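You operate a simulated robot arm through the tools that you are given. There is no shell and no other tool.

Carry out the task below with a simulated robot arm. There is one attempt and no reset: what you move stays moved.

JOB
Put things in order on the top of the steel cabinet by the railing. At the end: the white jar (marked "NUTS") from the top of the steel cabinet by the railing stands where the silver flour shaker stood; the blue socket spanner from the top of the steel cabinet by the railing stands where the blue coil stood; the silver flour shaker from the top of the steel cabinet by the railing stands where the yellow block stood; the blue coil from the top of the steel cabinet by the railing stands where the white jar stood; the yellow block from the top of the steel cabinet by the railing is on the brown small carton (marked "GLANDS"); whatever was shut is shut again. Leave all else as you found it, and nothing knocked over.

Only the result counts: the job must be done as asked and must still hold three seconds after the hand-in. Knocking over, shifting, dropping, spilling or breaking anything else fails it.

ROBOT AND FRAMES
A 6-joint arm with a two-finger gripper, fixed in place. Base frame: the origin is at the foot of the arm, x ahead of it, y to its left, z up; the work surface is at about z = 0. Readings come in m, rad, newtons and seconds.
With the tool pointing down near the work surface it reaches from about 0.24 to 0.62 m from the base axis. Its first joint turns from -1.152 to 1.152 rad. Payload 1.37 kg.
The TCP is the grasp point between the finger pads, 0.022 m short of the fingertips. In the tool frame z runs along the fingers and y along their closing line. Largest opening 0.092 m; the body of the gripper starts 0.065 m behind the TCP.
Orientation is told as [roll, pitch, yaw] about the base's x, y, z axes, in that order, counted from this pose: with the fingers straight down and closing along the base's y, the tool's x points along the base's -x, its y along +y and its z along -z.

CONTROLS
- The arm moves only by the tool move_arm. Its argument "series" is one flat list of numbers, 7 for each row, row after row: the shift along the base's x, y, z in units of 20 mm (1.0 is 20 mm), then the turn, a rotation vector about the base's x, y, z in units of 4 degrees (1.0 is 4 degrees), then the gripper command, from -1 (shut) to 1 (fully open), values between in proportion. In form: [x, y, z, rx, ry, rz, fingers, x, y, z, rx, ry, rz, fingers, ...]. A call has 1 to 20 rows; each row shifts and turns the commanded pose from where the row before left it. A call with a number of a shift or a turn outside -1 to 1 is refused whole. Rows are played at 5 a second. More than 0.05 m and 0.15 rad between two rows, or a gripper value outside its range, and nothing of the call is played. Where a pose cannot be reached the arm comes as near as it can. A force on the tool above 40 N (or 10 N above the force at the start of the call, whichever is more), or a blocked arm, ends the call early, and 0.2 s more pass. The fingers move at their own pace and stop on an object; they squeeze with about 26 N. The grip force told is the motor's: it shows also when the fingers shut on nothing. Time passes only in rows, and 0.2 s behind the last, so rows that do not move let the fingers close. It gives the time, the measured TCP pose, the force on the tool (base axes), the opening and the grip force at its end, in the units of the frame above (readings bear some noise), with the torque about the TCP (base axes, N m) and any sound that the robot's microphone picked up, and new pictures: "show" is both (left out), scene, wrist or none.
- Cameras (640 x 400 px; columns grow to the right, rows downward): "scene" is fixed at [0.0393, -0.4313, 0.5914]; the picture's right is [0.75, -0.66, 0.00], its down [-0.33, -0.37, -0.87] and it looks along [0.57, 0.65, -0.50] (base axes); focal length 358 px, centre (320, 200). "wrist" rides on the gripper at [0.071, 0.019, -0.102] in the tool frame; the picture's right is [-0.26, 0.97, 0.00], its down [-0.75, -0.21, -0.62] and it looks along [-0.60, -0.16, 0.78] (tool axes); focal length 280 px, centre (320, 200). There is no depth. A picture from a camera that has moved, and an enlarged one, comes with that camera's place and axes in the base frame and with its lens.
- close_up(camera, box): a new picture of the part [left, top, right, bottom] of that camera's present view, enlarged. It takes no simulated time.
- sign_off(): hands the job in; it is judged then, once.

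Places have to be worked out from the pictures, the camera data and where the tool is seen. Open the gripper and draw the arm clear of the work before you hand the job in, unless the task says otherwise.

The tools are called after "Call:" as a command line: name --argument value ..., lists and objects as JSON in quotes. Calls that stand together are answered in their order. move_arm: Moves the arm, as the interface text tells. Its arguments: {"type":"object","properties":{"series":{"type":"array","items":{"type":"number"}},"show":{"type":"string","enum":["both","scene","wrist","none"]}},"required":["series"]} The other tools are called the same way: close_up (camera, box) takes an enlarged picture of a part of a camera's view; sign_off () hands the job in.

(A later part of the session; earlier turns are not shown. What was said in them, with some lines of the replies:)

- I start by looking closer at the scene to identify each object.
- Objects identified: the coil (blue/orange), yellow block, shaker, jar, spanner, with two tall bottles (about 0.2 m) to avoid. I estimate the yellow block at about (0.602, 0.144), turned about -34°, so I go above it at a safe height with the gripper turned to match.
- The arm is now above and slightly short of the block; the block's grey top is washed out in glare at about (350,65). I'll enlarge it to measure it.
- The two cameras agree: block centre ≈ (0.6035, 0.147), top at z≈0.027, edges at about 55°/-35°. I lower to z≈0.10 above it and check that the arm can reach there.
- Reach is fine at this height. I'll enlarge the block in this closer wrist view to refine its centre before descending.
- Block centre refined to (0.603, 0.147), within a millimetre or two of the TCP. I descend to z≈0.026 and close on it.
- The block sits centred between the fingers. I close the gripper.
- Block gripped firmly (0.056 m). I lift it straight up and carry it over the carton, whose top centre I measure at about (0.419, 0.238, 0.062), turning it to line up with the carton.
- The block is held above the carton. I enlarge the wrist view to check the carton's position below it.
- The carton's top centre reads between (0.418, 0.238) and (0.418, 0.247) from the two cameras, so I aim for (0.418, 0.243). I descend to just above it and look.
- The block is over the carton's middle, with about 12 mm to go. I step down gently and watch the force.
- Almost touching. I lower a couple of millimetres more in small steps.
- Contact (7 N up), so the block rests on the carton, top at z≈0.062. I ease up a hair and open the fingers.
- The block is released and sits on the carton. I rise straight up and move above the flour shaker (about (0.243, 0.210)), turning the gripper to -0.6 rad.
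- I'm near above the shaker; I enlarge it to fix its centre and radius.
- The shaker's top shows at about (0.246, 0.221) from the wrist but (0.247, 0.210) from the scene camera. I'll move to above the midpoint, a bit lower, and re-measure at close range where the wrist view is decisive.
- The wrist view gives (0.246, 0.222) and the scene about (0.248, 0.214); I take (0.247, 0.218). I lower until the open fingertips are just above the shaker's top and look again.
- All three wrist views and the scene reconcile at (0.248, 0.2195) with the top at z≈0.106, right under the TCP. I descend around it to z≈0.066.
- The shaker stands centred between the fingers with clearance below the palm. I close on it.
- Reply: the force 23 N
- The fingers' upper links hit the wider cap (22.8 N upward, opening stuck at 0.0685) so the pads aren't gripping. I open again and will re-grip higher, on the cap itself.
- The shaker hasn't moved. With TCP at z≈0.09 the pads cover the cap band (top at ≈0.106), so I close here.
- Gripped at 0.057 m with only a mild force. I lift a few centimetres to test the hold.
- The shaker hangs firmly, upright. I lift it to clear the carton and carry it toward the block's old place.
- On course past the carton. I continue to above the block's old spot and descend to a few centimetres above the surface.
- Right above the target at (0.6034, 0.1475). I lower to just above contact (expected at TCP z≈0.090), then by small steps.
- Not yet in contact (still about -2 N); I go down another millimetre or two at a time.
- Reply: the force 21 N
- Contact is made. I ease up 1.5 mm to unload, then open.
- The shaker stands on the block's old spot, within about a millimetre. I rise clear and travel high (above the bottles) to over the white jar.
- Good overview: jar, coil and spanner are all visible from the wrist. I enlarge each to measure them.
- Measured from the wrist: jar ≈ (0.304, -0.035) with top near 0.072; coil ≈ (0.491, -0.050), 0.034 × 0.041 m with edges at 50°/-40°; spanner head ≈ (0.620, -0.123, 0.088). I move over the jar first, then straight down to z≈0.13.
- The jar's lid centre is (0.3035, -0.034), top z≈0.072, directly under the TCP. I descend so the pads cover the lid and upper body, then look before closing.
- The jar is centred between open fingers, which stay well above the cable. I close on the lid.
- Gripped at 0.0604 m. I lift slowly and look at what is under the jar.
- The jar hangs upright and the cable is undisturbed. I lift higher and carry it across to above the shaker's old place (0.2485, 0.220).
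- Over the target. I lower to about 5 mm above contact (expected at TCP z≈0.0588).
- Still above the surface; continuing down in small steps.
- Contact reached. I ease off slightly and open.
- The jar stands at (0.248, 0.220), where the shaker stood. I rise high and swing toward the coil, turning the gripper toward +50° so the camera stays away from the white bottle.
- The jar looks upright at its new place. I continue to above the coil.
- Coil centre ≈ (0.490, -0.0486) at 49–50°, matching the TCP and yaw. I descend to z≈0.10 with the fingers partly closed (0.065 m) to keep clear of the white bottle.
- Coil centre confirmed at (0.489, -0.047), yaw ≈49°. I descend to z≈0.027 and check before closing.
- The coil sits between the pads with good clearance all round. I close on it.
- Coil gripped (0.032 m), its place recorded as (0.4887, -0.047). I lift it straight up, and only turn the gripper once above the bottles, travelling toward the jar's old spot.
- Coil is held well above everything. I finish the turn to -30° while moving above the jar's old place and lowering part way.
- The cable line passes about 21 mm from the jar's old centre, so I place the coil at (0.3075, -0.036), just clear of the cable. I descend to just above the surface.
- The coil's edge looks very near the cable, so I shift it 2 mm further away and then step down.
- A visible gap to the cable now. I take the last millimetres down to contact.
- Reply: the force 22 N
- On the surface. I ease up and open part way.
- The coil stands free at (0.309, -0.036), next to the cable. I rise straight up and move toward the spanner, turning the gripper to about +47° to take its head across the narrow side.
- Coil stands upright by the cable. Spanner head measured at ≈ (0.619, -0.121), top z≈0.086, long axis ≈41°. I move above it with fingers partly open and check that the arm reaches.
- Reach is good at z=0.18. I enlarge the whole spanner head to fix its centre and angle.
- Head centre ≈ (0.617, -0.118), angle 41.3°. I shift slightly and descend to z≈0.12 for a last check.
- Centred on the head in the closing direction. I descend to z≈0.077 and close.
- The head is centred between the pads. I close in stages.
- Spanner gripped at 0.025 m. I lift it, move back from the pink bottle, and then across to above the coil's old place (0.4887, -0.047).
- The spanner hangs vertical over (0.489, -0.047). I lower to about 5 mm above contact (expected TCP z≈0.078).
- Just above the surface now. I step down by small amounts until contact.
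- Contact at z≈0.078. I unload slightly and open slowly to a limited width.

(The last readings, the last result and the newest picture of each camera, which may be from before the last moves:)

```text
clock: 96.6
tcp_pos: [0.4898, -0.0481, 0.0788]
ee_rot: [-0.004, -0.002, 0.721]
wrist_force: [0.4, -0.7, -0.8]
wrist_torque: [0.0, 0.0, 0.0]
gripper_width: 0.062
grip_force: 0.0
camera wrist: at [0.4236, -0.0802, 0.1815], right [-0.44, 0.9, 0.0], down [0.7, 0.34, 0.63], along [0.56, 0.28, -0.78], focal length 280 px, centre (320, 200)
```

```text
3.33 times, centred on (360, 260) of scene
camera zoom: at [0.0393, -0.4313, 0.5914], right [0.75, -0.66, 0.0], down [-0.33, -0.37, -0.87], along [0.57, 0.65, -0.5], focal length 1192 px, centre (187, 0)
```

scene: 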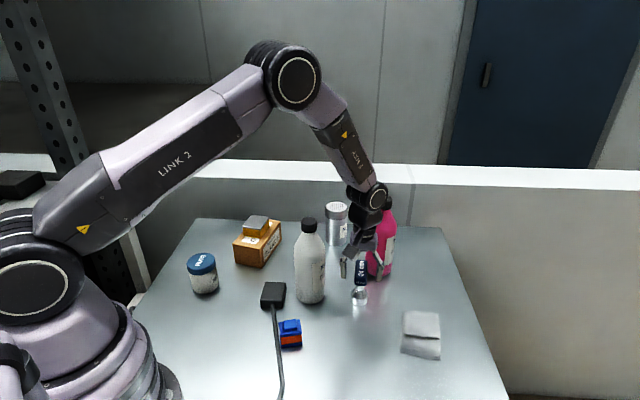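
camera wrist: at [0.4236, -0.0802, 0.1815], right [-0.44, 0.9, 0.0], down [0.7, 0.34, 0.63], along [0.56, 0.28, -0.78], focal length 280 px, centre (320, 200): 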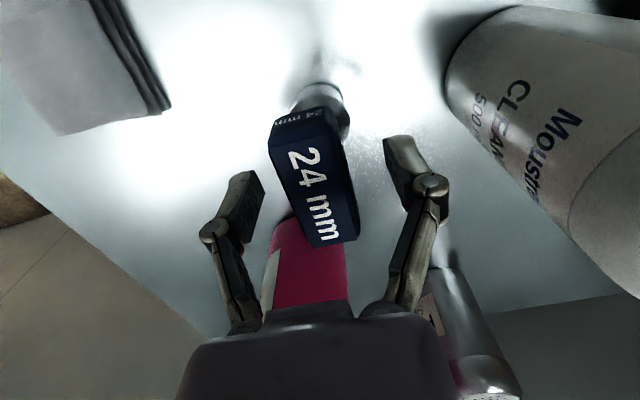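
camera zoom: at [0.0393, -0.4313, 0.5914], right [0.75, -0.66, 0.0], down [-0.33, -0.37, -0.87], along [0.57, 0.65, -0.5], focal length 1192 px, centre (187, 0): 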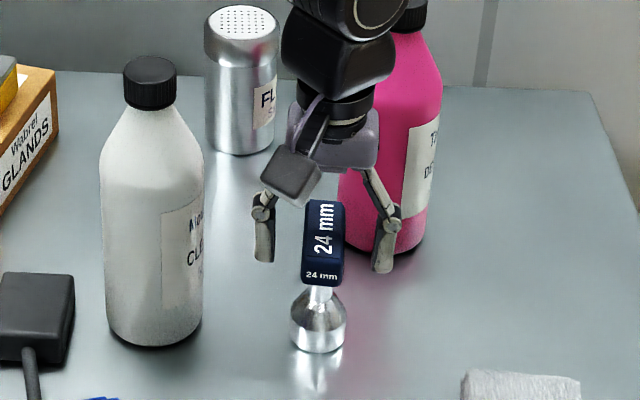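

The spanner stands upright on the coil's old place. I rise straight up well clear and withdraw, then inspect everything.

Call:
move_arm --series '[0, 0, 0.5, 0, 0, 0, 0.35, 0, 0, 1, 0, 0, 0, 0.35, 0, 0, 1, 0, 0, 0, 0.35, 0, 0, 1, 0, 0, 0, 0.35, 0, 0, 1, 0, 0, 0, 0.35, 0, 0, 1, 0, 0, 0, 0.35, 0, 0, 1, 0, 0, 0, 0.5, 0, 0, 1, 0, 0, 0, 0.7, 0, 0, 1, 0, 0, 0, 1, 0, 0, 1, 0, 0, 0, 1, 0, 0, 1, 0, 0, 0, 1, 0, 0, 1, 0, 0, 0, 1, 0, 0, 1, 0, 0, 0, 1, -0.9, 0, 0, 0, 0, 0, 1, -0.9, 0, 0, 0, 0, 0, 1, -0.9, 0, 0, 0, 0, 0, 1, -0.9, 0, 0, 0, 0, 0, 1, 0, 0, 0, 0, 0, 0, 1]' --show "both"

Call:
close_up --camera "scene" --box '[160, 190, 320, 310]'

Call:
close_up --camera "scene" --box '[290, 180, 460, 370]'

Call:
close_up --camera "scene" --box '[230, 270, 350, 390]'

```text
clock: 100.4
tcp_pos: [0.4176, -0.0487, 0.3282]
ee_rot: [-0.001, -0.002, 0.722]
wrist_force: [0.3, 0.5, 0.2]
wrist_torque: [0.03, 0.0, -0.01]
gripper_width: 0.0919
grip_force: 0.2
camera wrist: at [0.3515, -0.0795, 0.4297], right [-0.44, 0.9, 0.0], down [0.7, 0.34, 0.63], along [0.56, 0.28, -0.78], focal length 280 px, centre (320, 200)
```

scene: 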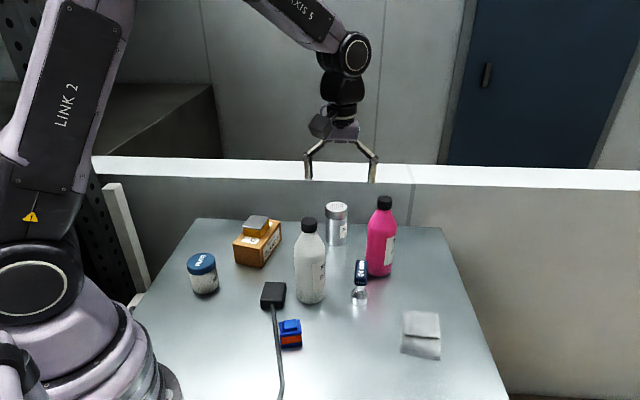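
wrist: 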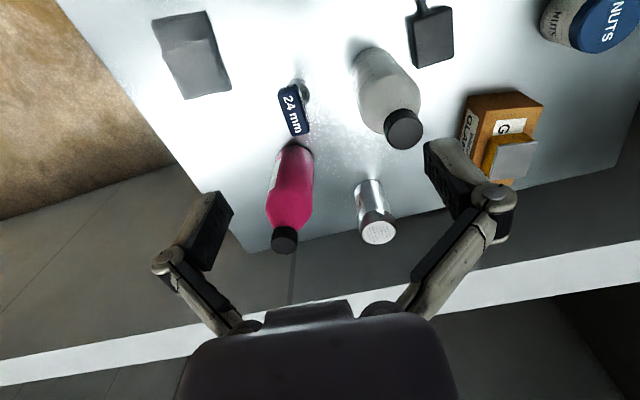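

```text
3.33 times, centred on (240, 250) of scene
camera zoom: at [0.0393, -0.4313, 0.5914], right [0.75, -0.66, 0.0], down [-0.33, -0.37, -0.87], along [0.57, 0.65, -0.5], focal length 1192 px, centre (587, 33)
```

zoom: 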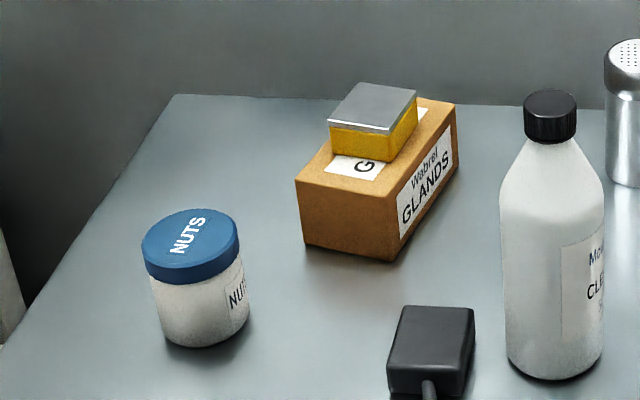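

```text
2.11 times, centred on (375, 275) of scene
camera zoom: at [0.0393, -0.4313, 0.5914], right [0.75, -0.66, 0.0], down [-0.33, -0.37, -0.87], along [0.57, 0.65, -0.5], focal length 752 px, centre (204, 42)
```

zoom: 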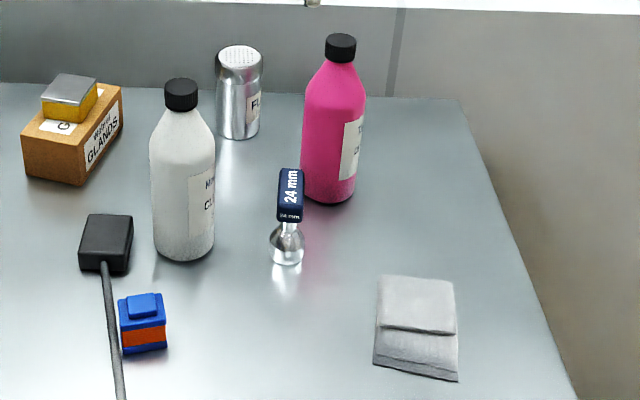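

```text
3.33 times, centred on (290, 330) of scene
camera zoom: at [0.0393, -0.4313, 0.5914], right [0.75, -0.66, 0.0], down [-0.33, -0.37, -0.87], along [0.57, 0.65, -0.5], focal length 1192 px, centre (420, -233)
```

zoom: 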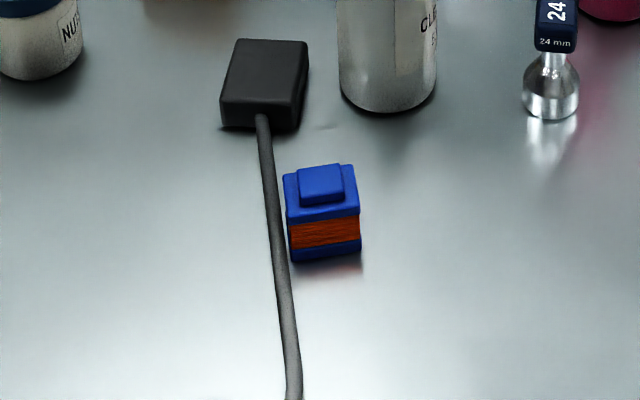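

Everything is in order. The block is on the carton, the shaker is at the block's place, the jar at the shaker's, the coil at the jar's and the spanner at the coil's. All stand upright, the bottles, cloth, adapter and cable are undisturbed, and the gripper is open and clear. I hand the job in.

Call:
sign_off

```text
The job is handed in.
```

I finished the rearrangement and handed the job in. In the last pictures every item stood upright where asked:

- **Yellow block:** on top of the "GLANDS" carton, near its middle.
- **Silver flour shaker:** where the yellow block stood, within a millimetre or two.
- **White "NUTS" jar:** where the shaker stood, within a few millimetres.
- **Blue coil:** where the jar stood, but set about 6 mm to one side. The adapter's cable runs across the edge of that spot, and the shift keeps the coil off it.
- **Blue socket spanner:** where the coil stood, within a few millimetres.

My first grip on the shaker caught its cap, so I released and re-gripped it higher; it did not move. The bottles, carton, cloth, adapter and cable look unmoved in the final pictures. Nothing needed opening, so there was nothing to shut again. The gripper was open and clear of the work at hand-in.
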